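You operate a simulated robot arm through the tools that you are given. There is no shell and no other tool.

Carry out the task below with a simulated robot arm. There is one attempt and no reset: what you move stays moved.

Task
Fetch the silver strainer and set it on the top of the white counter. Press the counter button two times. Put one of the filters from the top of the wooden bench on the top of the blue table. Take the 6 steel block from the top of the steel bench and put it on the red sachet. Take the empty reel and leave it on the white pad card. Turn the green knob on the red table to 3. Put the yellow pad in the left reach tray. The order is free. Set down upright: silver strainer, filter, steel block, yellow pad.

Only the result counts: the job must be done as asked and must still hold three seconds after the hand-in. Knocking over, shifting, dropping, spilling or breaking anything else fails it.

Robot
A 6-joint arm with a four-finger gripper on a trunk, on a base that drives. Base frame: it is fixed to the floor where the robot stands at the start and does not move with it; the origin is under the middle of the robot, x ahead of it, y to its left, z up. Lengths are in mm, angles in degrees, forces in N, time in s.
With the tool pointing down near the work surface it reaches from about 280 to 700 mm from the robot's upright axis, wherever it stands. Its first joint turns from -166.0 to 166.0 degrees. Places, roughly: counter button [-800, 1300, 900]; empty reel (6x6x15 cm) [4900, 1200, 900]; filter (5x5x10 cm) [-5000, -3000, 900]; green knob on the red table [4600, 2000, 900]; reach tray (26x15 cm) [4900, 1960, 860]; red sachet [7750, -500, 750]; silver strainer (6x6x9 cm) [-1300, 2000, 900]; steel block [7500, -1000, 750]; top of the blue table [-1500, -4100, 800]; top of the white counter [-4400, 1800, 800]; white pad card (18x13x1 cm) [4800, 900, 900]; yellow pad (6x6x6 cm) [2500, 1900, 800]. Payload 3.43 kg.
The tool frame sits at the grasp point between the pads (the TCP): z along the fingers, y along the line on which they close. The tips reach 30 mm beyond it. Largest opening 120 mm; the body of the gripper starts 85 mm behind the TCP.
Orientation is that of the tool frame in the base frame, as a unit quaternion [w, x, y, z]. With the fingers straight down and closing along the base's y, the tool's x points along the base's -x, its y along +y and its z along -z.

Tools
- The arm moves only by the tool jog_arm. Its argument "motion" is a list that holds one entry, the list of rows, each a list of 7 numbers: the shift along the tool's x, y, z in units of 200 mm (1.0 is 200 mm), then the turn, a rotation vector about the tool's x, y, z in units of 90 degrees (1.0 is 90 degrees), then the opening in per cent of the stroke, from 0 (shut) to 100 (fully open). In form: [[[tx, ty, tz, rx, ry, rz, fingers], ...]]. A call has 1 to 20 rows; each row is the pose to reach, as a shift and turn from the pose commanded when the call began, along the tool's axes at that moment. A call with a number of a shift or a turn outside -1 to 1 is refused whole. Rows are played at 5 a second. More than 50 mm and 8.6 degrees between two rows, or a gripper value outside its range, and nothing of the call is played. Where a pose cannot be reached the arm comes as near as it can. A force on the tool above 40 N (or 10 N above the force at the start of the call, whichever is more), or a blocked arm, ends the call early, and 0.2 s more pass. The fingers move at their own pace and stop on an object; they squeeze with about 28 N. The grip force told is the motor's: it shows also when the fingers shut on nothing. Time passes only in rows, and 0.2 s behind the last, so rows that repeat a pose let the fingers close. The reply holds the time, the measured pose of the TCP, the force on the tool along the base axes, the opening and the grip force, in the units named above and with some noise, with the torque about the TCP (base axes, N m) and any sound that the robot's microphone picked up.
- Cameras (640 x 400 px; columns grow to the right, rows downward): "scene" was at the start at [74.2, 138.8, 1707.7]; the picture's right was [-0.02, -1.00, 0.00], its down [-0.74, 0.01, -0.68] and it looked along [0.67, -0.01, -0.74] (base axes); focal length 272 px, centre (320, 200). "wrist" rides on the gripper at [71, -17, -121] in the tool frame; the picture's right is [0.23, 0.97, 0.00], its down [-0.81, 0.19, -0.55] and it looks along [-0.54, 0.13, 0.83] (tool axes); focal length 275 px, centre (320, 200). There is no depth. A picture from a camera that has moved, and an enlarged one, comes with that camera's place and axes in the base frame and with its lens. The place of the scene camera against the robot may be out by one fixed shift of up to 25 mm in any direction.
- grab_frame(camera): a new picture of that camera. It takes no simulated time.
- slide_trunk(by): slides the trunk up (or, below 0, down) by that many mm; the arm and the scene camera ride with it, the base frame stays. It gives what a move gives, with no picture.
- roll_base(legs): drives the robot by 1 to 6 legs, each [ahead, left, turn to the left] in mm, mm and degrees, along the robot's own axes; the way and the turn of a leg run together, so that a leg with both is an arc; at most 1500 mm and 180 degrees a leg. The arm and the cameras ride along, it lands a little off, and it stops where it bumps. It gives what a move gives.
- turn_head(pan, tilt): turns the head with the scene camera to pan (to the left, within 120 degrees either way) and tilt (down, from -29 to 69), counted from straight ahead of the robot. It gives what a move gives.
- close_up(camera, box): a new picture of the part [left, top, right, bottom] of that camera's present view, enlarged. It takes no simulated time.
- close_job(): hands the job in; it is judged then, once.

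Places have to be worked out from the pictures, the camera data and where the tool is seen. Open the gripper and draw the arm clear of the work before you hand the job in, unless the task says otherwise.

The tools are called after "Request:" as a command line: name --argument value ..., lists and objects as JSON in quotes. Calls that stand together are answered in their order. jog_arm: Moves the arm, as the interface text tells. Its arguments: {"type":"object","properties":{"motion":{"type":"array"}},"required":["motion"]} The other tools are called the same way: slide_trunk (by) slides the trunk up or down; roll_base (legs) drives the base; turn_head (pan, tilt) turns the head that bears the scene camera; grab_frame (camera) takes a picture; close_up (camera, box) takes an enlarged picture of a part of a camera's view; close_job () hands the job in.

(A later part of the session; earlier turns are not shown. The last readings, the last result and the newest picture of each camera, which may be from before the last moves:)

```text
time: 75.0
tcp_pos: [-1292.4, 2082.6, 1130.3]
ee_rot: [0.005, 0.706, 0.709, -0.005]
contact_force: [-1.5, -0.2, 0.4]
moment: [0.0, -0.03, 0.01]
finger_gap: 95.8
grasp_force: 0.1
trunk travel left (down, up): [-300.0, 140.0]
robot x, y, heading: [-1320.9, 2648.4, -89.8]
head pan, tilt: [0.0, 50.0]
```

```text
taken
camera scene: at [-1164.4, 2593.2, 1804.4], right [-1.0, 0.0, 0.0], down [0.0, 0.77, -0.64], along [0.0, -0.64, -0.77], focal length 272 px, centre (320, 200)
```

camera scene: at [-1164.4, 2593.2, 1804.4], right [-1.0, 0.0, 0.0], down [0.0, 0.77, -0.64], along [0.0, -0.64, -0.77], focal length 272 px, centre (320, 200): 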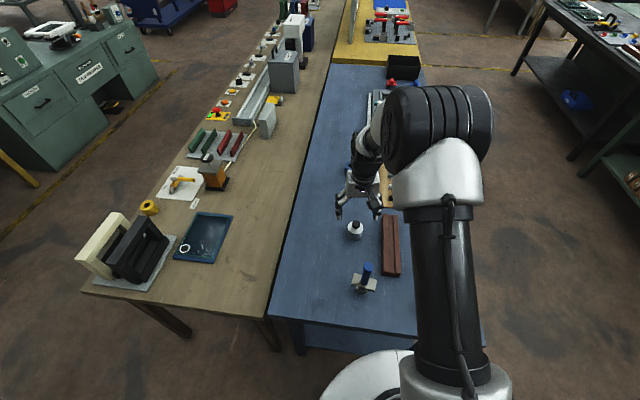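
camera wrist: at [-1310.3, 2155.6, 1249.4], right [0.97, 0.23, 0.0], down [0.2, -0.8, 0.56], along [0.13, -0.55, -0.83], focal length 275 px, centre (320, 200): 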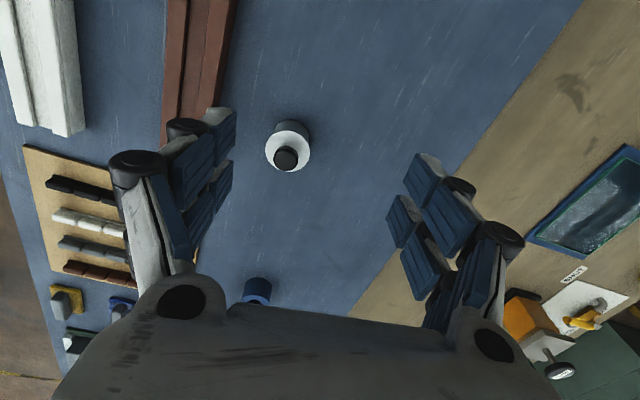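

The strainer is clearly visible in both cameras now. I zoom in to measure it and to calibrate the scene camera against the fingertips.

Request:
close_up --camera "scene" --box '[316, 180, 412, 240]'

Request:
close_up --camera "wrist" --box '[210, 90, 370, 190]'

```text
6.67 times, centred on (364, 210) of scene
camera zoom: at [-1164.4, 2593.2, 1804.4], right [-1.0, 0.0, 0.0], down [0.0, 0.77, -0.64], along [0.0, -0.64, -0.77], focal length 1816 px, centre (27, 133)
```

zoom: 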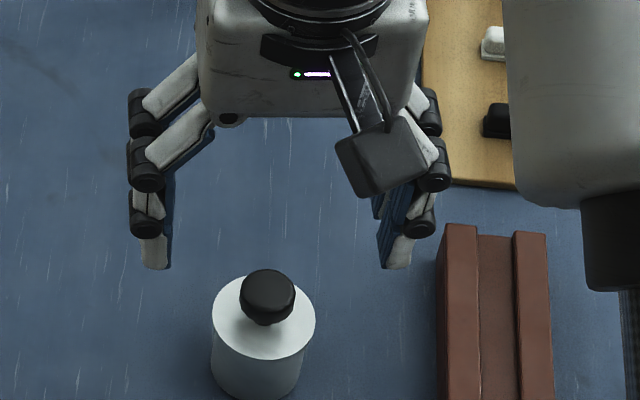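

```text
4.00 times, centred on (290, 140) of wrist
camera zoom: at [-1310.3, 2155.6, 1249.4], right [0.97, 0.23, 0.0], down [0.2, -0.8, 0.56], along [0.13, -0.55, -0.83], focal length 1101 px, centre (440, 440)
```

zoom: 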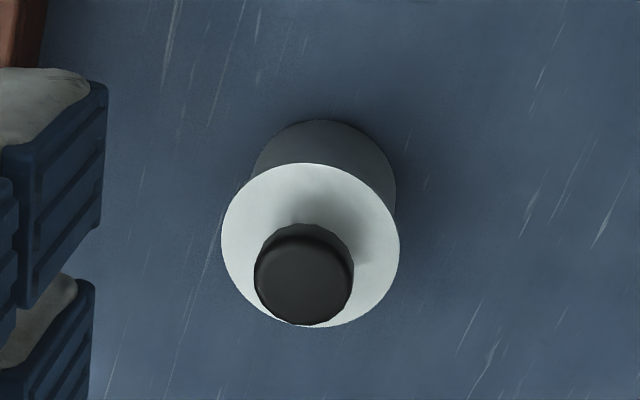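

Measured: strainer body top ≈ [-1316, 1997, 908], table ≈ 848, knob top ≈ 938; brown block edge is ~105 mm away on the -x side. I move above it at z≈1000 first and recheck.

Request:
jog_arm --motion '[[[-0.11, -0.03, 0.1, 0, 0, 0, 80], [-0.22, -0.06, 0.2, 0, 0, 0, 80], [-0.33, -0.09, 0.3, 0, 0, 0, 80], [-0.432, -0.12, 0.4, 0, 0, 0, 80], [-0.432, -0.12, 0.55, 0, 0, 0, 80], [-0.432, -0.12, 0.6, 0, 0, 0, 80]]]'

Request:
grab_frame --camera "wrist"

Request:
close_up --camera "scene" --box '[316, 190, 412, 250]'

```text
time: 76.3
tcp_pos: [-1314.5, 1994.6, 1008.9]
ee_rot: [0.005, 0.705, 0.709, -0.005]
contact_force: [0.2, 0.4, -0.3]
moment: [0.0, 0.02, -0.01]
finger_gap: 95.8
grasp_force: 0.1
trunk travel left (down, up): [-300.0, 140.0]
robot x, y, heading: [-1318.5, 2649.0, -89.8]
head pan, tilt: [0.0, 50.0]
```

```text
taken
camera wrist: at [-1333.6, 2066.9, 1129.2], right [0.97, 0.23, 0.0], down [0.19, -0.8, 0.56], along [0.13, -0.55, -0.83], focal length 275 px, centre (320, 200)
```

wrist: 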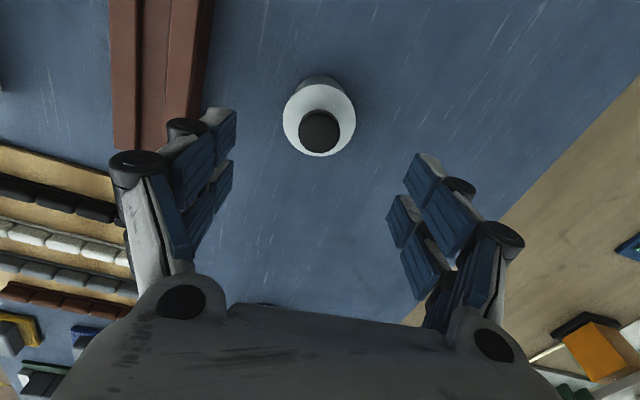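

```text
6.67 times, centred on (364, 220) of scene
camera zoom: at [-1164.1, 2593.1, 1804.4], right [-1.0, 0.0, 0.0], down [0.0, 0.77, -0.64], along [0.0, -0.64, -0.77], focal length 1816 px, centre (27, 67)
```

zoom: 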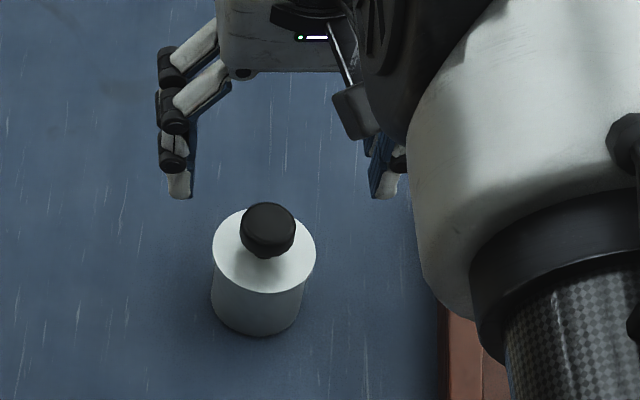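

The gripper is centred over the strainer within ~3 mm. I descend to z≈888 and close on the body.

Request:
jog_arm --motion '[[[0, -0.012, 0.15, 0, 0, 0, 80], [0, -0.012, 0.3, 0, 0, 0, 80], [0, -0.012, 0.45, 0, 0, 0, 80], [0, -0.012, 0.55, 0, 0, 0, 80], [0, -0.012, 0.605, 0, 0, 0, 80], [0, -0.012, 0.605, 0, 0, 0, 80]]]'

Request:
grab_frame --camera "wrist"

Request:
grab_frame --camera "scene"

```text
time: 77.8
tcp_pos: [-1316.8, 1992.6, 888.6]
ee_rot: [0.005, 0.706, 0.708, -0.006]
contact_force: [-1.2, 0.2, 0.0]
moment: [0.0, 0.01, 0.0]
finger_gap: 95.9
grasp_force: 0.1
trunk travel left (down, up): [-300.0, 140.0]
robot x, y, heading: [-1316.2, 2648.2, -89.8]
head pan, tilt: [0.0, 50.0]
```

```text
taken
camera wrist: at [-1335.7, 2065.6, 1008.6], right [0.97, 0.23, 0.0], down [0.2, -0.8, 0.56], along [0.13, -0.55, -0.83], focal length 275 px, centre (320, 200)
```

wrist: 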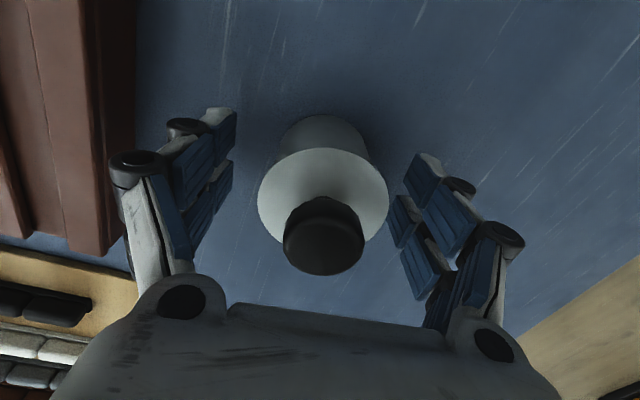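

```text
taken
camera scene: at [-1164.0, 2593.3, 1804.4], right [-1.0, 0.0, 0.0], down [0.0, 0.77, -0.64], along [0.0, -0.64, -0.77], focal length 272 px, centre (320, 200)
```

scene: 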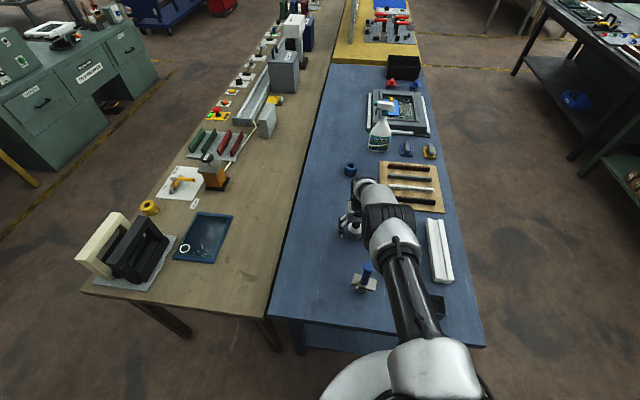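

The strainer sits between the pads. I close the fingers on it.

Request:
jog_arm --motion '[[[0, 0, 0, 0, 0, 0, 40], [0, 0, 0, 0, 0, 0, 20], [0, 0, 0, 0, 0, 0, 20], [0, 0, 0, 0, 0, 0, 20], [0, 0, 0, 0, 0, 0, 20]]]'

Request:
grab_frame --camera "wrist"

```text
time: 79.0
tcp_pos: [-1316.9, 1992.7, 888.2]
ee_rot: [0.005, 0.706, 0.708, -0.005]
contact_force: [0.7, -1.0, -0.1]
moment: [0.0, 0.03, 0.02]
finger_gap: 55.2
grasp_force: 27.8
trunk travel left (down, up): [-300.0, 140.0]
robot x, y, heading: [-1317.6, 2649.7, -89.7]
head pan, tilt: [0.0, 50.0]
```

```text
taken
camera wrist: at [-1335.7, 2065.5, 1008.8], right [0.97, 0.23, 0.0], down [0.2, -0.8, 0.56], along [0.13, -0.55, -0.83], focal length 275 px, centre (320, 200)
```

wrist: 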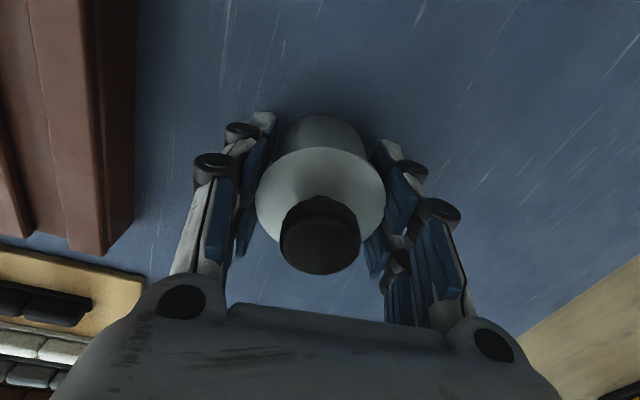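

Gripped at 55 mm with 28 N. I lift 140 mm and check that it stays in hand.

Request:
jog_arm --motion '[[[0, 0, -0.05, 0, 0, 0, 20], [0, 0, -0.15, 0, 0, 0, 20], [0, 0, -0.3, 0, 0, 0, 20], [0, 0, -0.45, 0, 0, 0, 20], [0, 0, -0.6, 0, 0, 0, 20], [0, 0, -0.7, 0, 0, 0, 20]]]'

Request:
grab_frame --camera "wrist"

Request:
grab_frame --camera "scene"

```text
time: 80.3
tcp_pos: [-1317.0, 1994.7, 1029.3]
ee_rot: [0.004, 0.706, 0.708, -0.004]
contact_force: [-0.8, 0.2, -1.5]
moment: [-0.03, 0.03, -0.01]
finger_gap: 54.9
grasp_force: 28.1
trunk travel left (down, up): [-300.0, 140.0]
robot x, y, heading: [-1319.8, 2649.5, -89.6]
head pan, tilt: [0.0, 50.0]
```

```text
taken
camera wrist: at [-1334.9, 2067.7, 1149.3], right [0.97, 0.23, 0.0], down [0.2, -0.8, 0.56], along [0.13, -0.55, -0.83], focal length 275 px, centre (320, 200)
```

wrist: 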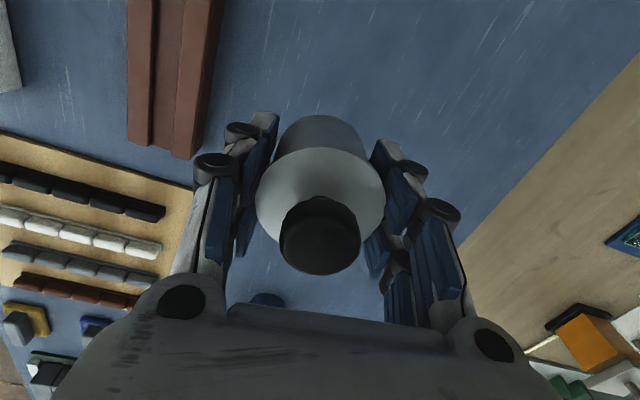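

```text
taken
camera scene: at [-1164.0, 2593.4, 1804.4], right [-1.0, 0.0, 0.0], down [0.0, 0.77, -0.64], along [0.0, -0.64, -0.77], focal length 272 px, centre (320, 200)
```

scene: 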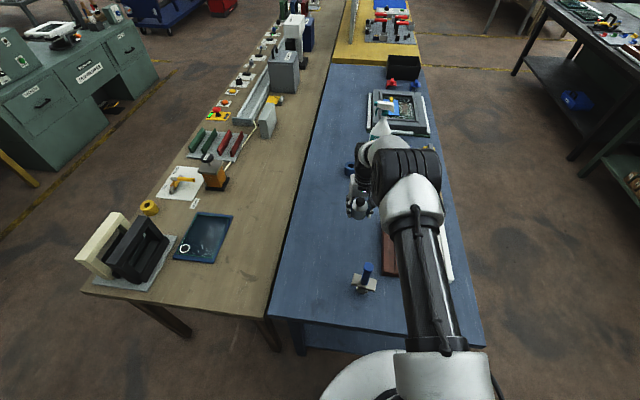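

Strainer is securely held (its bottom ~41 mm below the TCP). I raise the trunk view toward -x to find the white counter near [-4400, 1800].

Request:
turn_head --pan -75 --tilt 20

Request:
grab_frame --camera "scene"

Request:
close_up --camera "scene" --box '[160, 60, 480, 260]'

```text
time: 81.8
tcp_pos: [-1316.5, 1994.1, 1029.6]
ee_rot: [0.005, 0.706, 0.708, -0.005]
contact_force: [-0.5, -0.2, -1.8]
moment: [0.0, -0.05, 0.0]
finger_gap: 54.7
grasp_force: 28.0
trunk travel left (down, up): [-300.0, 140.0]
robot x, y, heading: [-1319.4, 2649.1, -89.9]
head pan, tilt: [-75.0, 20.0]
```

```text
taken
camera scene: at [-1254.1, 2645.5, 1849.9], right [-0.26, 0.96, 0.0], down [0.33, 0.09, -0.94], along [-0.91, -0.25, -0.34], focal length 272 px, centre (320, 200)
```

scene: 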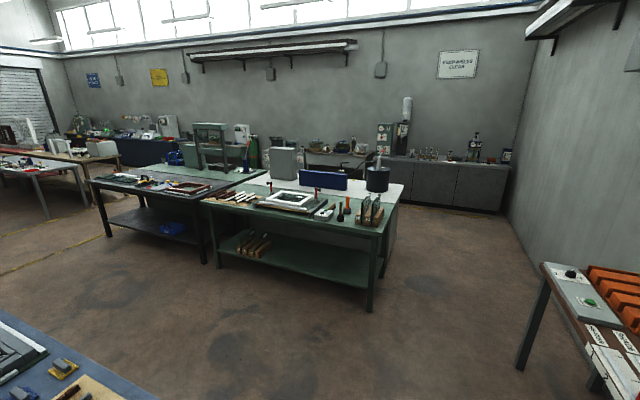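

```text
2.00 times, centred on (320, 160) of scene
camera zoom: at [-1254.1, 2645.5, 1849.9], right [-0.26, 0.96, 0.0], down [0.33, 0.09, -0.94], along [-0.91, -0.25, -0.34], focal length 545 px, centre (320, 280)
```

zoom: 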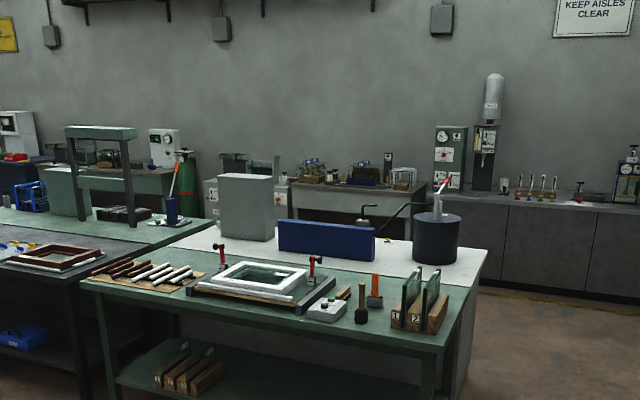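

The white-topped counter lies behind the green table, its right end around y≈2740, x≈-4100…-4750. I raise the trunk fully to clear the roller, back away from the blue table, tuck the arm, then head toward -x.

Request:
slide_trunk --by 140

Request:
roll_base --legs '[[-480, 0, 0]]'

Request:
jog_arm --motion '[[[0.2, 0, 0, 0, 0, 0, 20], [0.4, 0, 0, 0, 0, 0, 20], [0.6, 0, 0, 0, 0, 0, 20], [0.8, 0, 0, 0, 0, 0, 20], [1.0, 0, 0, 0, 0, 0, 20]]]'

Request:
roll_base --legs '[[0, -1500, 0], [-50, -1000, 0]]'

Request:
turn_head --pan -45 --tilt 30

Request:
grab_frame --camera "scene"

```text
time: 83.5
tcp_pos: [-1316.5, 1994.9, 1168.5]
ee_rot: [0.004, 0.706, 0.708, -0.004]
contact_force: [0.2, 0.1, -0.2]
moment: [0.01, 0.0, 0.04]
finger_gap: 54.8
grasp_force: 28.3
trunk travel left (down, up): [-440.0, 0.0]
robot x, y, heading: [-1319.2, 2648.2, -90.0]
head pan, tilt: [-75.0, 20.0]
```

```text
time: 86.3
tcp_pos: [-1319.2, 2474.5, 1169.5]
ee_rot: [0.004, 0.706, 0.708, -0.005]
contact_force: [-0.1, 0.7, -1.1]
moment: [-0.01, -0.03, -0.01]
finger_gap: 54.6
grasp_force: 27.6
trunk travel left (down, up): [-440.0, 0.0]
robot x, y, heading: [-1318.1, 3131.8, -90.1]
head pan, tilt: [-75.0, 20.0]
```

```text
time: 87.5
tcp_pos: [-1318.5, 2675.9, 1167.5]
ee_rot: [0.006, 0.706, 0.708, -0.006]
contact_force: [0.0, -0.4, -0.5]
moment: [-0.01, 0.02, 0.01]
finger_gap: 55.0
grasp_force: 28.4
trunk travel left (down, up): [-440.0, 0.0]
robot x, y, heading: [-1319.2, 3130.4, -90.2]
head pan, tilt: [-75.0, 20.0]
```

```text
time: 99.7
tcp_pos: [-3819.1, 2748.3, 1167.0]
ee_rot: [0.004, 0.713, 0.701, -0.005]
contact_force: [-0.3, 0.1, -0.9]
moment: [0.02, 0.04, 0.02]
finger_gap: 54.6
grasp_force: 28.0
trunk travel left (down, up): [-440.0, 0.0]
robot x, y, heading: [-3807.9, 3202.7, -91.0]
head pan, tilt: [-75.0, 20.0]
```

```text
time: 100.7
tcp_pos: [-3820.2, 2748.4, 1166.9]
ee_rot: [0.006, 0.713, 0.701, -0.005]
contact_force: [-0.5, 0.3, -1.7]
moment: [-0.04, -0.03, 0.04]
finger_gap: 54.7
grasp_force: 27.9
trunk travel left (down, up): [-440.0, 0.0]
robot x, y, heading: [-3811.1, 3206.4, -91.0]
head pan, tilt: [-45.0, 30.0]
```

```text
taken
camera scene: at [-3722.2, 3158.2, 1973.9], right [-0.69, 0.72, 0.0], down [0.36, 0.35, -0.87], along [-0.62, -0.6, -0.5], focal length 272 px, centre (320, 200)
```

scene: 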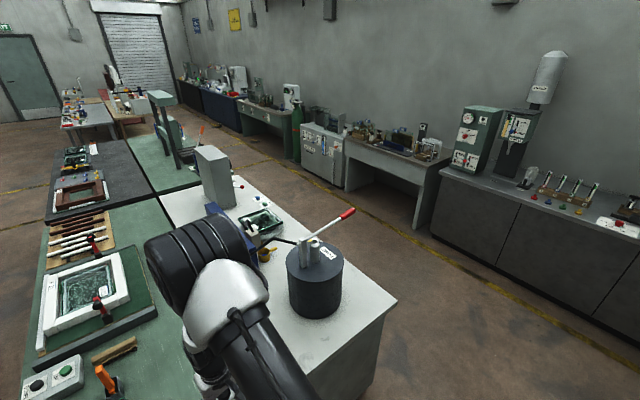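

I can see the white counter with the big pot and lever near its end; there is free white surface around the pot toward the end edge. I strafe on to stand in front of that end and look with both cameras.

Request:
roll_base --legs '[[-60, -500, 1]]'

Request:
turn_head --pan 0 --tilt 45

Request:
grab_frame --camera "scene"

Request:
grab_frame --camera "wrist"

```text
time: 103.7
tcp_pos: [-4312.1, 2813.6, 1168.2]
ee_rot: [0.005, 0.708, 0.706, -0.005]
contact_force: [-0.7, 0.1, -1.2]
moment: [0.01, 0.0, 0.02]
finger_gap: 54.7
grasp_force: 28.2
trunk travel left (down, up): [-440.0, 0.0]
robot x, y, heading: [-4311.8, 3267.2, -90.1]
head pan, tilt: [-45.0, 30.0]
```

```text
time: 104.8
tcp_pos: [-4312.1, 2813.1, 1167.1]
ee_rot: [0.005, 0.708, 0.706, -0.004]
contact_force: [-0.3, 0.4, -0.6]
moment: [0.02, 0.0, -0.04]
finger_gap: 54.7
grasp_force: 28.2
trunk travel left (down, up): [-440.0, 0.0]
robot x, y, heading: [-4309.4, 3268.0, -90.1]
head pan, tilt: [0.0, 45.0]
```

```text
taken
camera scene: at [-4156.9, 3207.3, 1951.3], right [-1.0, 0.0, 0.0], down [0.0, 0.71, -0.71], along [0.0, -0.71, -0.71], focal length 272 px, centre (320, 200)
```

scene: 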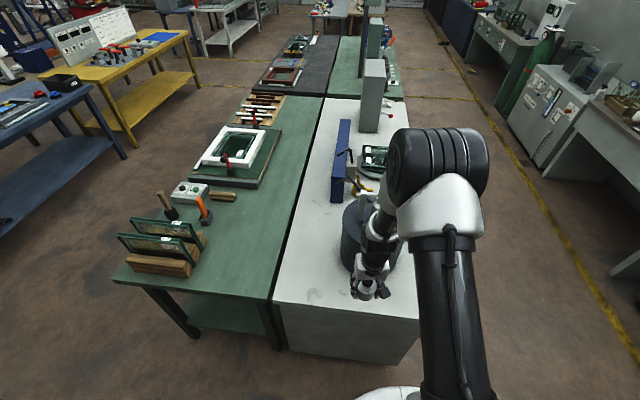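

```text
taken
camera wrist: at [-4329.9, 2886.7, 1286.9], right [0.97, 0.23, 0.0], down [0.19, -0.8, 0.56], along [0.13, -0.55, -0.83], focal length 275 px, centre (320, 200)
```

wrist: 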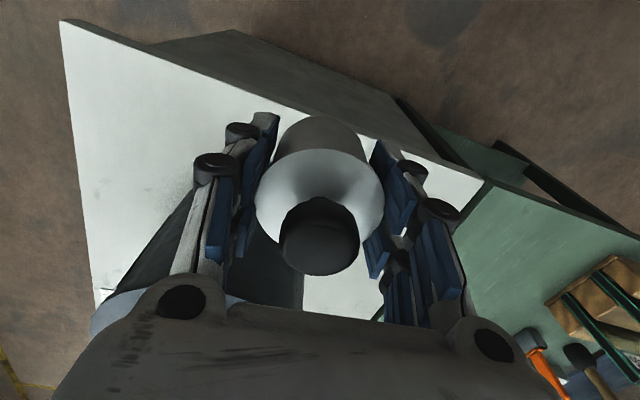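

Triangulating gives the counter top at z≈850, spanning x -3980…-4660 with end edge y≈2709…2790, and the pot's +x side at x≈-4260. I'll place the strainer near [-4125, 2570]; first shift the arm sideways away from the pot, then drive 200 mm ahead.

Request:
jog_arm --motion '[[[0, 0.2, 0, 0, 0, 0, 20], [0, 0.4, 0, 0, 0, 0, 20], [0, 0.6, 0, 0, 0, 0, 20], [0, 0.8, 0, 0, 0, 0, 20], [0, 0.93, 0, 0, 0, 0, 20]]]'

Request:
roll_base --legs '[[200, 0, 0]]'

Request:
slide_trunk --by -150

Request:
grab_frame --camera "scene"

Request:
grab_frame --camera "wrist"

```text
time: 106.0
tcp_pos: [-4125.6, 2813.1, 1166.3]
ee_rot: [0.004, 0.708, 0.706, -0.005]
contact_force: [-0.7, 0.2, -1.4]
moment: [-0.01, 0.01, -0.02]
finger_gap: 54.8
grasp_force: 27.9
trunk travel left (down, up): [-440.0, 0.0]
robot x, y, heading: [-4312.5, 3266.7, -90.3]
head pan, tilt: [0.0, 45.0]
```

```text
time: 107.6
tcp_pos: [-4126.3, 2614.1, 1166.1]
ee_rot: [0.004, 0.708, 0.706, -0.004]
contact_force: [-0.2, 0.0, -1.2]
moment: [0.0, 0.01, -0.02]
finger_gap: 54.7
grasp_force: 27.7
trunk travel left (down, up): [-440.0, 0.0]
robot x, y, heading: [-4310.0, 3067.5, -90.4]
head pan, tilt: [0.0, 45.0]
```

```text
time: 109.3
tcp_pos: [-4127.3, 2614.1, 1017.6]
ee_rot: [0.005, 0.708, 0.707, -0.004]
contact_force: [-0.1, -0.3, -0.3]
moment: [0.02, -0.03, 0.05]
finger_gap: 55.1
grasp_force: 28.2
trunk travel left (down, up): [-290.0, 150.0]
robot x, y, heading: [-4308.1, 3069.6, -90.3]
head pan, tilt: [0.0, 45.0]
```

```text
taken
camera scene: at [-4157.2, 3007.9, 1801.4], right [-1.0, 0.0, 0.0], down [0.0, 0.71, -0.71], along [0.0, -0.71, -0.71], focal length 272 px, centre (320, 200)
```

scene: 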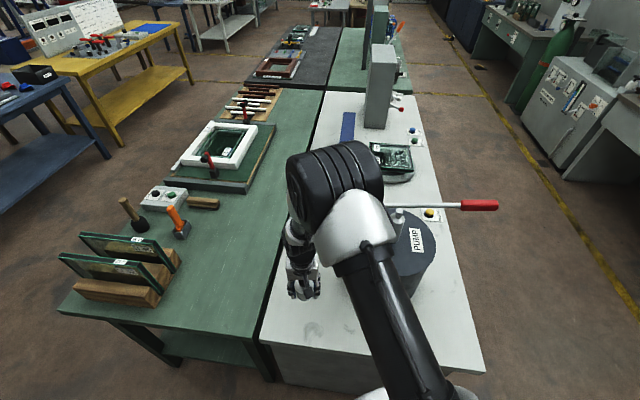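

```text
taken
camera wrist: at [-4145.0, 2686.8, 1137.2], right [0.97, 0.23, 0.0], down [0.19, -0.8, 0.56], along [0.13, -0.55, -0.83], focal length 275 px, centre (320, 200)
```

wrist: 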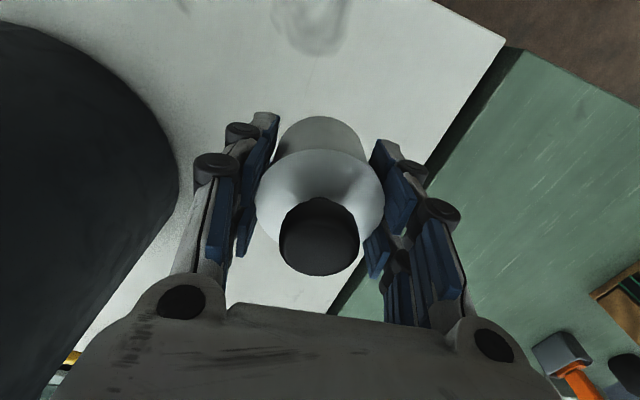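

The spot directly below is clear white surface (~175 mm from the pot, ~110 mm from the edge). I lower to just above the expected set-down height.

Request:
jog_arm --motion '[[[0, 0, 0.15, 0, 0, 0, 20], [0, 0, 0.3, 0, 0, 0, 20], [0, 0, 0.42, 0, 0, 0, 20], [0, 0, 0.52, 0, 0, 0, 20], [0, 0, 0.56, 0, 0, 0, 20]]]'

Request:
grab_frame --camera "wrist"

Request:
close_up --camera "scene" --box '[260, 240, 356, 300]'

```text
time: 110.5
tcp_pos: [-4125.6, 2612.5, 905.5]
ee_rot: [0.005, 0.708, 0.706, -0.005]
contact_force: [0.7, 0.2, -1.0]
moment: [-0.04, -0.01, -0.01]
finger_gap: 54.4
grasp_force: 27.9
trunk travel left (down, up): [-290.0, 150.0]
robot x, y, heading: [-4311.9, 3071.1, -90.5]
head pan, tilt: [0.0, 45.0]
```

```text
taken
camera wrist: at [-4144.5, 2685.5, 1025.2], right [0.97, 0.23, 0.0], down [0.19, -0.8, 0.56], along [0.13, -0.55, -0.83], focal length 275 px, centre (320, 200)
```

wrist: 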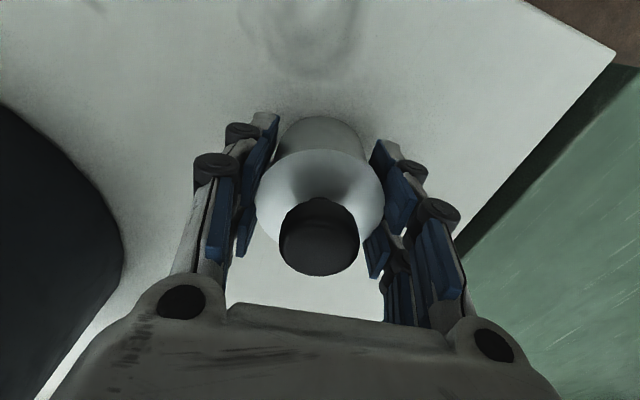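

```text
6.67 times, centred on (308, 270) of scene
camera zoom: at [-4157.2, 3007.7, 1801.3], right [-1.0, 0.0, 0.0], down [0.0, 0.71, -0.71], along [0.0, -0.71, -0.71], focal length 1816 px, centre (400, -267)
```

zoom: 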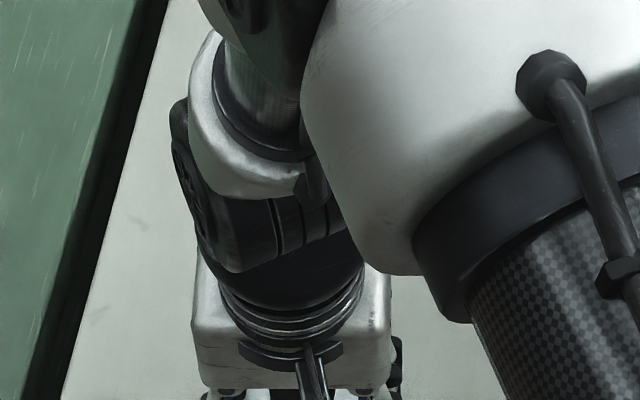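

Now small steps down until the force reading shows the strainer is resting on the surface.

Request:
jog_arm --motion '[[[0, 0, 0.02, 0, 0, 0, 20], [0, 0, 0.035, 0, 0, 0, 20], [0, 0, 0.045, 0, 0, 0, 20], [0, 0, 0.055, 0, 0, 0, 20], [0, 0, 0.06, 0, 0, 0, 20]]]'

```text
time: 111.7
tcp_pos: [-4127.2, 2612.4, 893.8]
ee_rot: [0.005, 0.708, 0.706, -0.005]
contact_force: [-0.2, -0.3, -1.2]
moment: [0.0, -0.02, 0.0]
finger_gap: 54.5
grasp_force: 27.9
trunk travel left (down, up): [-290.0, 150.0]
robot x, y, heading: [-4312.7, 3068.1, -90.1]
head pan, tilt: [0.0, 45.0]
```

Request:
jog_arm --motion '[[[0, 0, 0.01, 0, 0, 0, 20], [0, 0, 0.02, 0, 0, 0, 20], [0, 0, 0.03, 0, 0, 0, 20], [0, 0, 0.03, 0, 0, 0, 20]]]'

```text
time: 112.7
tcp_pos: [-4126.3, 2612.8, 887.9]
ee_rot: [0.006, 0.707, 0.707, -0.005]
contact_force: [0.5, 2.2, 20.7]
moment: [0.1, 0.01, 0.01]
finger_gap: 54.9
grasp_force: 27.7
trunk travel left (down, up): [-290.0, 150.0]
robot x, y, heading: [-4311.7, 3071.7, -90.1]
head pan, tilt: [0.0, 45.0]
```

Contact at 20 N: the strainer is on the surface. I relieve the pressure slightly and open the fingers gently, then rise straight up.

Request:
jog_arm --motion '[[[0, 0, -0.008, 0, 0, 0, 20], [0, 0, -0.008, 0, 0, 0, 50], [0, 0, -0.008, 0, 0, 0, 62], [0, 0, -0.008, 0, 0, 0, 70], [0, 0, -0.008, 0, 0, 0, 70], [0, 0, -0.05, 0, 0, 0, 70], [0, 0, -0.2, 0, 0, 0, 70], [0, 0, -0.4, 0, 0, 0, 70], [0, 0, -0.6, 0, 0, 0, 70], [0, 0, -0.8, 0, 0, 0, 70], [0, 0, -0.95, 0, 0, 0, 70]]]'

Request:
grab_frame --camera "wrist"

Request:
grab_frame --camera "scene"

```text
time: 115.1
tcp_pos: [-4126.6, 2615.6, 1077.8]
ee_rot: [0.004, 0.707, 0.707, -0.004]
contact_force: [-0.3, 0.2, -0.1]
moment: [0.01, 0.0, 0.01]
finger_gap: 84.0
grasp_force: 0.0
trunk travel left (down, up): [-290.0, 150.0]
robot x, y, heading: [-4312.1, 3067.5, -90.0]
head pan, tilt: [0.0, 45.0]
```

```text
taken
camera wrist: at [-4145.4, 2688.6, 1197.3], right [0.97, 0.23, 0.0], down [0.19, -0.8, 0.56], along [0.13, -0.55, -0.83], focal length 275 px, centre (320, 200)
```

wrist: 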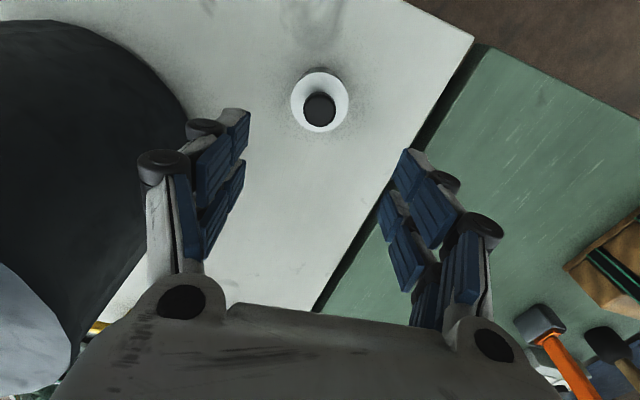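

```text
taken
camera scene: at [-4157.4, 3008.4, 1801.3], right [-1.0, 0.0, 0.0], down [0.0, 0.71, -0.71], along [0.0, -0.71, -0.71], focal length 272 px, centre (320, 200)
```

scene: 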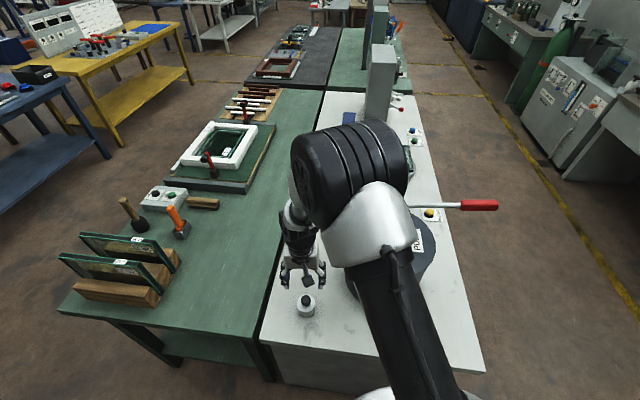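

The strainer stands upright on the white counter. Now I look down the hall toward the filter bench at about [-5000, -3000].

Request:
slide_trunk --by 100

Request:
turn_head --pan -20 --tilt 12

Request:
grab_frame --camera "scene"

Request:
close_up --camera "scene" --box '[160, 120, 400, 270]'

```text
time: 116.5
tcp_pos: [-4126.3, 2615.0, 1177.0]
ee_rot: [0.004, 0.707, 0.707, -0.005]
contact_force: [0.1, 0.8, -0.5]
moment: [-0.02, 0.04, -0.02]
finger_gap: 84.4
grasp_force: 0.1
trunk travel left (down, up): [-390.0, 50.0]
robot x, y, heading: [-4312.4, 3068.5, -90.3]
head pan, tilt: [0.0, 45.0]
```

```text
time: 117.4
tcp_pos: [-4127.8, 2614.8, 1175.8]
ee_rot: [0.005, 0.708, 0.707, -0.005]
contact_force: [0.9, -0.5, 0.4]
moment: [0.02, 0.02, 0.0]
finger_gap: 84.2
grasp_force: 0.0
trunk travel left (down, up): [-390.0, 50.0]
robot x, y, heading: [-4309.5, 3068.3, -90.0]
head pan, tilt: [-20.0, 12.0]
```

```text
taken
camera scene: at [-4189.0, 3001.5, 1952.9], right [-0.94, 0.34, 0.0], down [0.07, 0.2, -0.98], along [-0.34, -0.92, -0.21], focal length 272 px, centre (320, 200)
```

scene: 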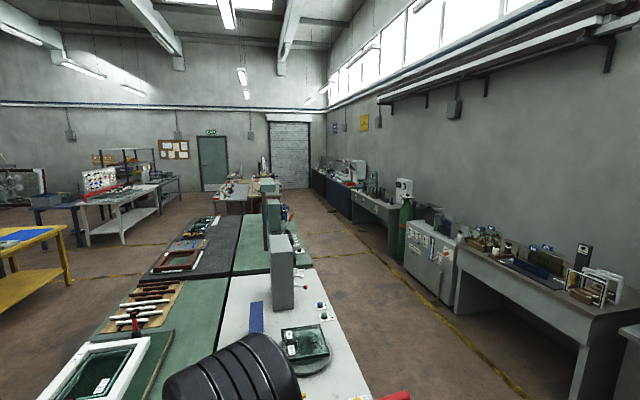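

```text
2.67 times, centred on (280, 195) of scene
camera zoom: at [-4189.0, 3001.5, 1952.9], right [-0.94, 0.34, 0.0], down [0.07, 0.2, -0.98], along [-0.34, -0.92, -0.21], focal length 726 px, centre (427, 213)
```

zoom: 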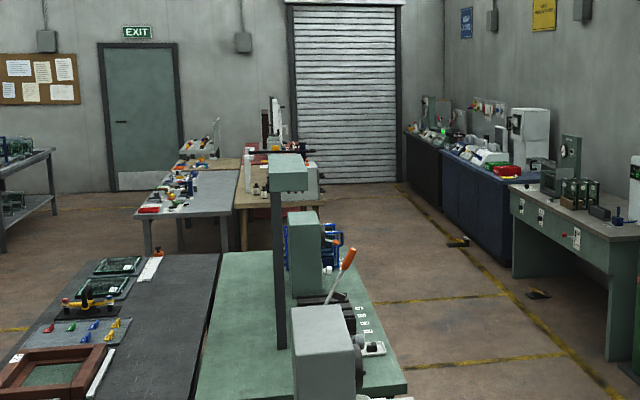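

The wooden bench is visible at the far end (right corner ≈ [-5440, -2780]). I take the aisle behind the white counter: strafe to x≈-5750, then drive down the aisle toward -y.

Request:
roll_base --legs '[[0, -1440, 0], [1450, -100, 0], [1450, -100, 0]]'

Request:
turn_head --pan 0 --tilt 15

Request:
grab_frame --camera "scene"

```text
time: 138.3
tcp_pos: [-5784.1, -292.0, 1177.4]
ee_rot: [0.004, 0.708, 0.706, -0.004]
contact_force: [-0.2, -0.4, 0.1]
moment: [0.0, -0.01, -0.01]
finger_gap: 84.2
grasp_force: 0.1
trunk travel left (down, up): [-390.0, 50.0]
robot x, y, heading: [-5968.2, 159.2, -90.3]
head pan, tilt: [-20.0, 12.0]
```

```text
time: 139.1
tcp_pos: [-5785.2, -291.7, 1176.6]
ee_rot: [0.005, 0.709, 0.706, -0.005]
contact_force: [0.3, -0.3, 0.4]
moment: [0.01, 0.01, 0.02]
finger_gap: 84.1
grasp_force: 0.1
trunk travel left (down, up): [-390.0, 50.0]
robot x, y, heading: [-5965.9, 160.7, -89.7]
head pan, tilt: [0.0, 15.0]
```

```text
taken
camera scene: at [-5814.7, 89.1, 1948.1], right [-1.0, 0.01, 0.0], down [0.0, 0.26, -0.97], along [-0.01, -0.97, -0.26], focal length 272 px, centre (320, 200)
```

scene: 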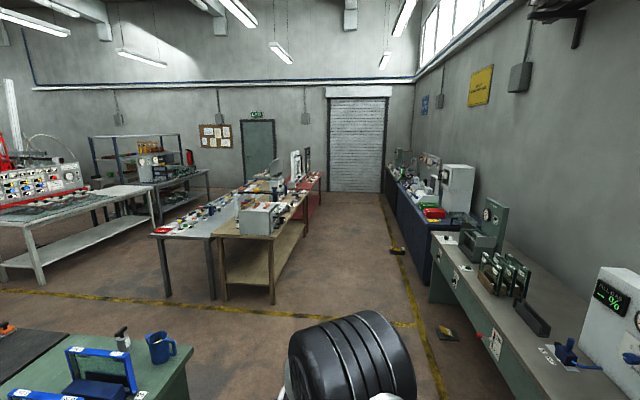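

The bench front-right corner is at about [-5380, -2530]. I zoom in on its contents to find the filters.

Request:
close_up --camera "scene" --box '[190, 150, 334, 240]'

Request:
close_up --camera "scene" --box '[215, 165, 311, 225]'

```text
4.44 times, centred on (262, 195) of scene
camera zoom: at [-5814.7, 89.1, 1948.1], right [-1.0, 0.01, 0.0], down [0.0, 0.26, -0.97], along [-0.01, -0.97, -0.26], focal length 1211 px, centre (578, 222)
```

zoom: 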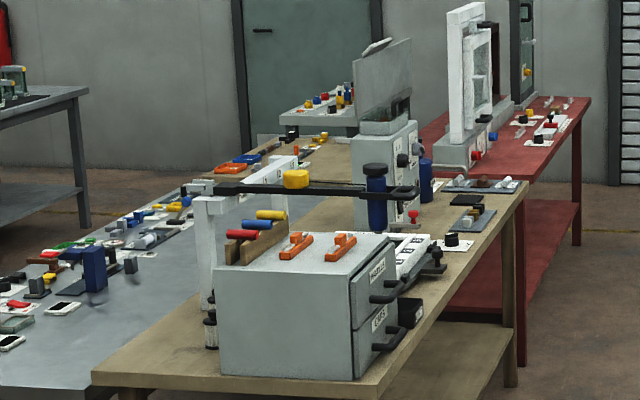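

```text
6.67 times, centred on (263, 195) of scene
camera zoom: at [-5814.7, 89.1, 1948.1], right [-1.0, 0.01, 0.0], down [0.0, 0.26, -0.97], along [-0.01, -0.97, -0.26], focal length 1816 px, centre (700, 233)
```

zoom: 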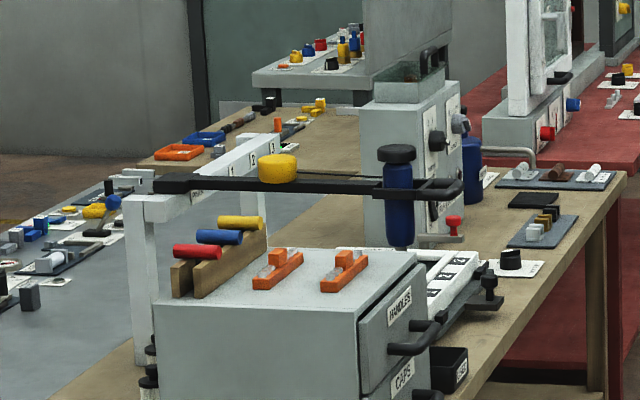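

Two cylinders with black caps stand left of the drawer box at about [-4914, -2811] – likely the filters. I drive to the cross aisle in front of the bench and look closer.

Request:
roll_base --legs '[[1450, 0, 0], [380, 0, 0], [0, 1050, 0]]'

Request:
turn_head --pan 0 --tilt 35

Request:
grab_frame --camera "scene"

Request:
grab_frame --camera "wrist"

```text
time: 153.3
tcp_pos: [-4756.6, -2141.1, 1176.0]
ee_rot: [0.004, 0.717, 0.697, -0.004]
contact_force: [-0.1, 0.3, 0.3]
moment: [-0.03, 0.0, -0.01]
finger_gap: 83.7
grasp_force: 0.0
trunk travel left (down, up): [-390.0, 50.0]
robot x, y, heading: [-4929.6, -1683.6, -91.7]
head pan, tilt: [0.0, 15.0]
```

```text
time: 154.1
tcp_pos: [-4758.1, -2141.2, 1176.2]
ee_rot: [0.005, 0.717, 0.697, -0.005]
contact_force: [-0.7, -0.1, -0.2]
moment: [-0.01, 0.02, -0.03]
finger_gap: 84.0
grasp_force: 0.1
trunk travel left (down, up): [-390.0, 50.0]
robot x, y, heading: [-4928.3, -1685.3, -92.0]
head pan, tilt: [0.0, 35.0]
```

```text
taken
camera scene: at [-4777.9, -1754.1, 1916.2], right [-1.0, 0.03, 0.0], down [0.02, 0.57, -0.82], along [-0.02, -0.82, -0.57], focal length 272 px, centre (320, 200)
```

scene: 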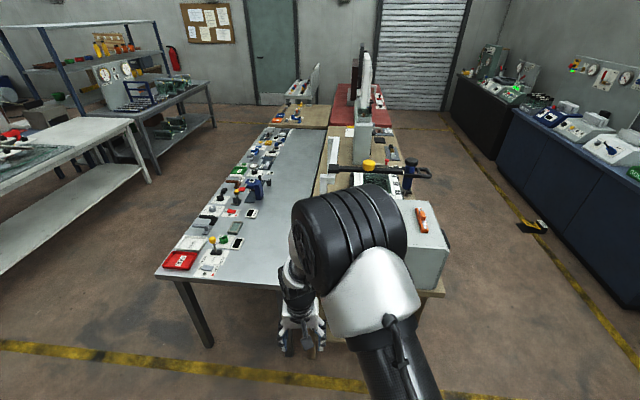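

```text
taken
camera wrist: at [-4774.2, -2068.0, 1296.8], right [0.98, 0.2, 0.0], down [0.17, -0.81, 0.56], along [0.11, -0.55, -0.83], focal length 275 px, centre (320, 200)
```

wrist: 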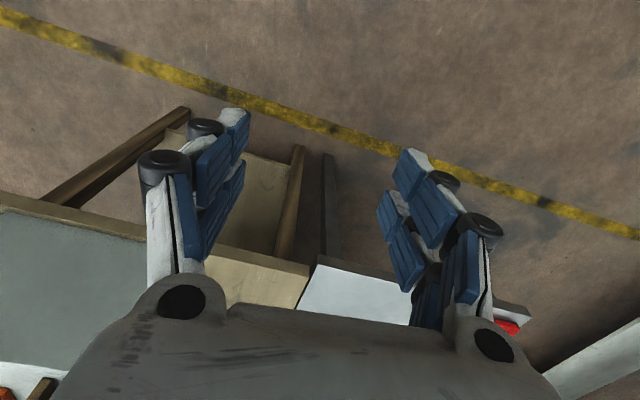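

The elbow hides the filters. I strafe 330 mm to the right so they appear left of the arm.

Request:
roll_base --legs '[[0, -330, 2]]'

Request:
turn_head --pan 10 --tilt 40

Request:
grab_frame --camera "scene"

Request:
close_up --camera "scene" --box '[200, 120, 360, 220]'

```text
time: 156.3
tcp_pos: [-5072.7, -2130.8, 1176.7]
ee_rot: [0.004, 0.706, 0.709, -0.005]
contact_force: [-1.1, 0.0, -0.3]
moment: [0.01, -0.01, -0.01]
finger_gap: 84.0
grasp_force: 0.0
trunk travel left (down, up): [-390.0, 50.0]
robot x, y, heading: [-5264.3, -1681.8, -89.9]
head pan, tilt: [0.0, 35.0]
```

```text
time: 157.0
tcp_pos: [-5073.6, -2131.4, 1176.1]
ee_rot: [0.005, 0.705, 0.709, -0.005]
contact_force: [-0.3, -0.1, -0.2]
moment: [0.03, 0.04, 0.0]
finger_gap: 83.9
grasp_force: 0.1
trunk travel left (down, up): [-390.0, 50.0]
robot x, y, heading: [-5260.0, -1681.3, -89.8]
head pan, tilt: [10.0, 40.0]
```

```text
taken
camera scene: at [-5091.1, -1741.0, 1908.6], right [-0.98, -0.18, 0.0], down [-0.11, 0.63, -0.77], along [0.14, -0.75, -0.64], focal length 272 px, centre (320, 200)
```

scene: 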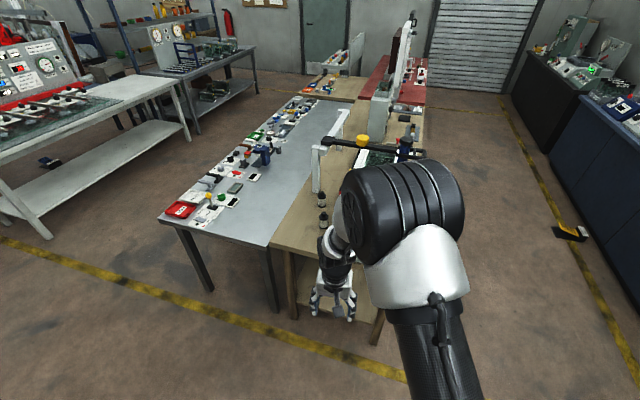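

```text
4.00 times, centred on (280, 170) of scene
camera zoom: at [-5091.1, -1741.0, 1908.6], right [-0.98, -0.18, 0.0], down [-0.11, 0.63, -0.77], along [0.14, -0.75, -0.64], focal length 1090 px, centre (480, 320)
```

zoom: 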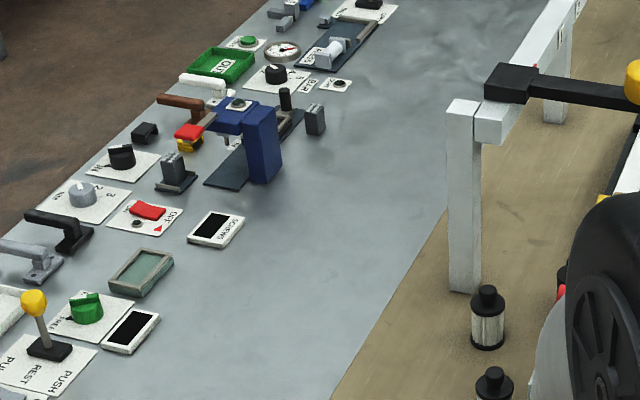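

Two filters are visible: front one at ≈[-4917, -2752], back one at ≈[-4881, -2926]; a tall drawer box (top z≈1100) is close on the -x side of the front one. I'll approach from the +x side, so I move the robot to about [-4650, -2220].

Request:
roll_base --legs '[[0, 610, 0], [520, 0, 0]]'

Request:
turn_head --pan -15 --tilt 50

Request:
grab_frame --camera "scene"

Request:
grab_frame --camera "wrist"

```text
time: 163.1
tcp_pos: [-4462.7, -2650.3, 1176.5]
ee_rot: [0.004, 0.706, 0.708, -0.004]
contact_force: [-0.1, 0.1, -0.5]
moment: [-0.01, -0.02, -0.01]
finger_gap: 83.8
grasp_force: 0.1
trunk travel left (down, up): [-390.0, 50.0]
robot x, y, heading: [-4649.5, -2201.4, -89.8]
head pan, tilt: [10.0, 40.0]
```

```text
time: 164.0
tcp_pos: [-4462.3, -2650.1, 1176.5]
ee_rot: [0.005, 0.706, 0.708, -0.007]
contact_force: [0.4, -0.3, 0.3]
moment: [-0.01, -0.05, 0.02]
finger_gap: 84.0
grasp_force: 0.0
trunk travel left (down, up): [-390.0, 50.0]
robot x, y, heading: [-4649.5, -2196.1, -89.7]
head pan, tilt: [-15.0, 50.0]
```

```text
taken
camera scene: at [-4514.6, -2250.6, 1894.4], right [-0.97, 0.26, 0.0], down [0.2, 0.74, -0.64], along [-0.17, -0.62, -0.77], focal length 272 px, centre (320, 200)
```

scene: 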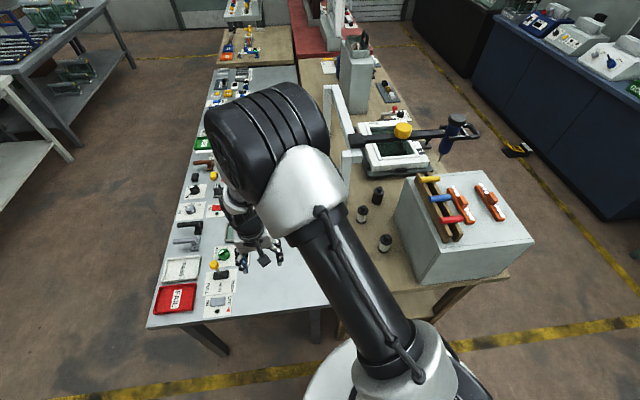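

```text
taken
camera wrist: at [-4481.4, -2577.2, 1296.8], right [0.97, 0.23, 0.0], down [0.19, -0.8, 0.56], along [0.13, -0.55, -0.83], focal length 275 px, centre (320, 200)
```

wrist: 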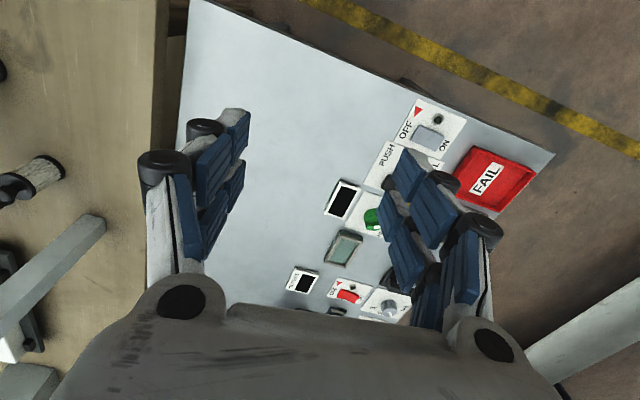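

A clear view: three filters, at pixels (362,213), (377,196) and (384,242), with the drawer box to the right. I zoom for exact geometry.

Request:
close_up --camera "scene" --box '[324, 160, 452, 240]'

Request:
close_up --camera "scene" --box '[340, 180, 436, 300]'

```text
5.00 times, centred on (388, 200) of scene
camera zoom: at [-4514.6, -2250.6, 1894.4], right [-0.97, 0.26, 0.0], down [0.2, 0.74, -0.64], along [-0.17, -0.62, -0.77], focal length 1362 px, centre (-20, 200)
```

zoom: 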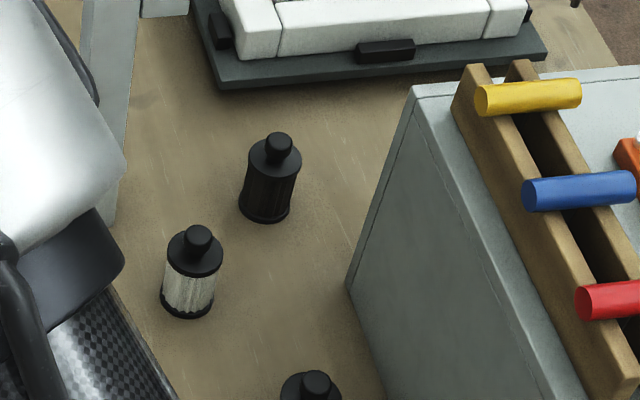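

```text
3.33 times, centred on (388, 240) of scene
camera zoom: at [-4514.6, -2250.6, 1894.4], right [-0.97, 0.26, 0.0], down [0.2, 0.74, -0.64], along [-0.17, -0.62, -0.77], focal length 908 px, centre (93, 67)
```

zoom: 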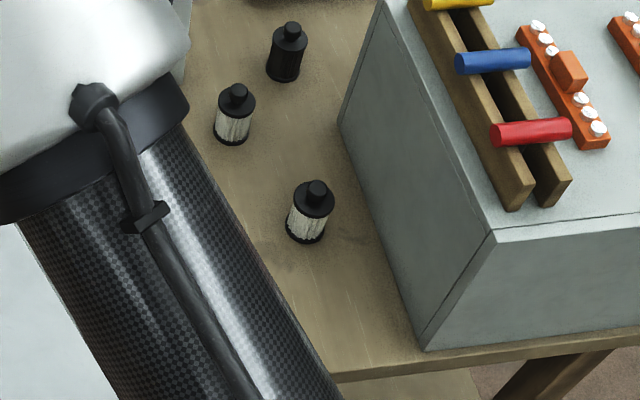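

Three filters: F1 (front, white) at ≈[-4937, -2747], F2 ≈[-4899, -2913], F3 (dark) ≈[-5015, -2997]; the box face is ~100 mm beyond F1. I'll take F1 with the tool pitched 40° and yawed so it comes in from the +x/+y side; first swing the arm across.

Request:
jog_arm --motion '[[[0, -0.2, 0, 0, 0, 0, 70], [0, -0.4, 0, 0, 0, 0, 70], [0, -0.6, 0, 0, 0, 0, 70], [0, -0.8, 0, 0, 0, 0, 70], [0, -1.0, 0, 0, 0, 0, 70]]]'

Request:
jog_arm --motion '[[[-0.007, -0.09, 0.057, 0.0229, -0.0457, 0.0628, 70], [-0.013, -0.18, 0.114, 0.0457, -0.0915, 0.1256, 70], [-0.02, -0.27, 0.172, 0.0686, -0.1372, 0.1884, 70], [-0.027, -0.36, 0.229, 0.0915, -0.183, 0.2512, 70], [-0.033, -0.45, 0.286, 0.1143, -0.2287, 0.3141, 70], [-0.04, -0.54, 0.343, 0.1372, -0.2745, 0.3769, 70], [-0.047, -0.63, 0.4, 0.1601, -0.3202, 0.4397, 70], [-0.053, -0.72, 0.458, 0.1829, -0.366, 0.5025, 70], [-0.06, -0.81, 0.515, 0.2058, -0.4117, 0.5653, 70], [-0.06, -0.81, 0.515, 0.2058, -0.4117, 0.5653, 70]]]'

Request:
grab_frame --camera "wrist"

Request:
grab_frame --camera "scene"

```text
time: 165.2
tcp_pos: [-4665.9, -2650.7, 1177.5]
ee_rot: [0.004, 0.706, 0.708, -0.005]
contact_force: [0.1, -0.1, 0.0]
moment: [-0.01, -0.01, 0.03]
finger_gap: 84.1
grasp_force: 0.0
trunk travel left (down, up): [-390.0, 50.0]
robot x, y, heading: [-4647.3, -2198.4, -89.9]
head pan, tilt: [-15.0, 50.0]
```

```text
time: 167.4
tcp_pos: [-4829.8, -2708.6, 1092.4]
ee_rot: [0.096, 0.892, 0.298, -0.326]
contact_force: [0.1, 0.6, -0.1]
moment: [-0.02, -0.02, 0.02]
finger_gap: 84.0
grasp_force: 0.0
out of reach, approached as far as the arm can: row 3, 4, 7, 8, 9, 10
trunk travel left (down, up): [-390.0, 50.0]
robot x, y, heading: [-4646.6, -2194.2, -90.3]
head pan, tilt: [-15.0, 50.0]
```

```text
taken
camera wrist: at [-4734.6, -2617.3, 1138.4], right [0.72, -0.67, -0.17], down [-0.09, -0.33, 0.94], along [-0.69, -0.66, -0.3], focal length 275 px, centre (320, 200)
```

wrist: 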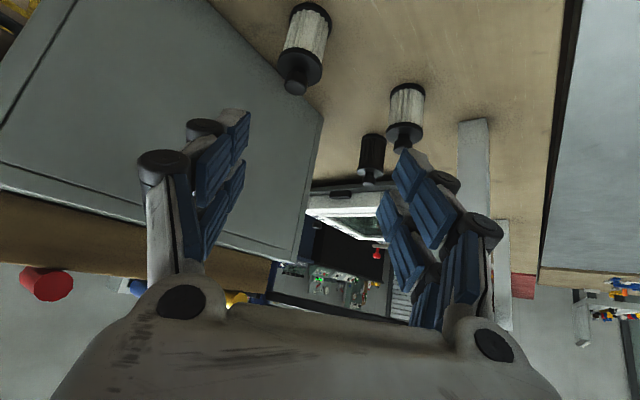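

```text
taken
camera scene: at [-4514.6, -2249.9, 1894.4], right [-0.97, 0.26, 0.0], down [0.2, 0.74, -0.64], along [-0.17, -0.62, -0.77], focal length 272 px, centre (320, 200)
```

scene: 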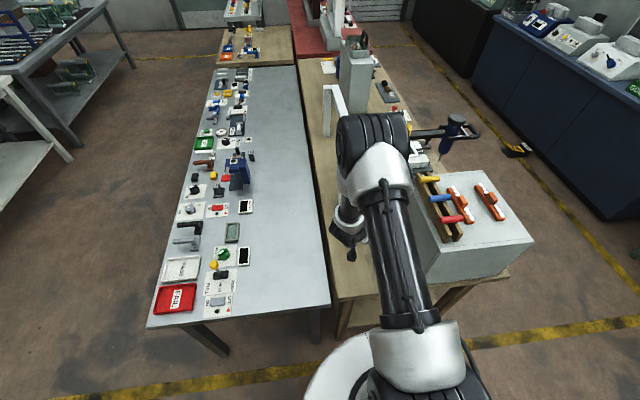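

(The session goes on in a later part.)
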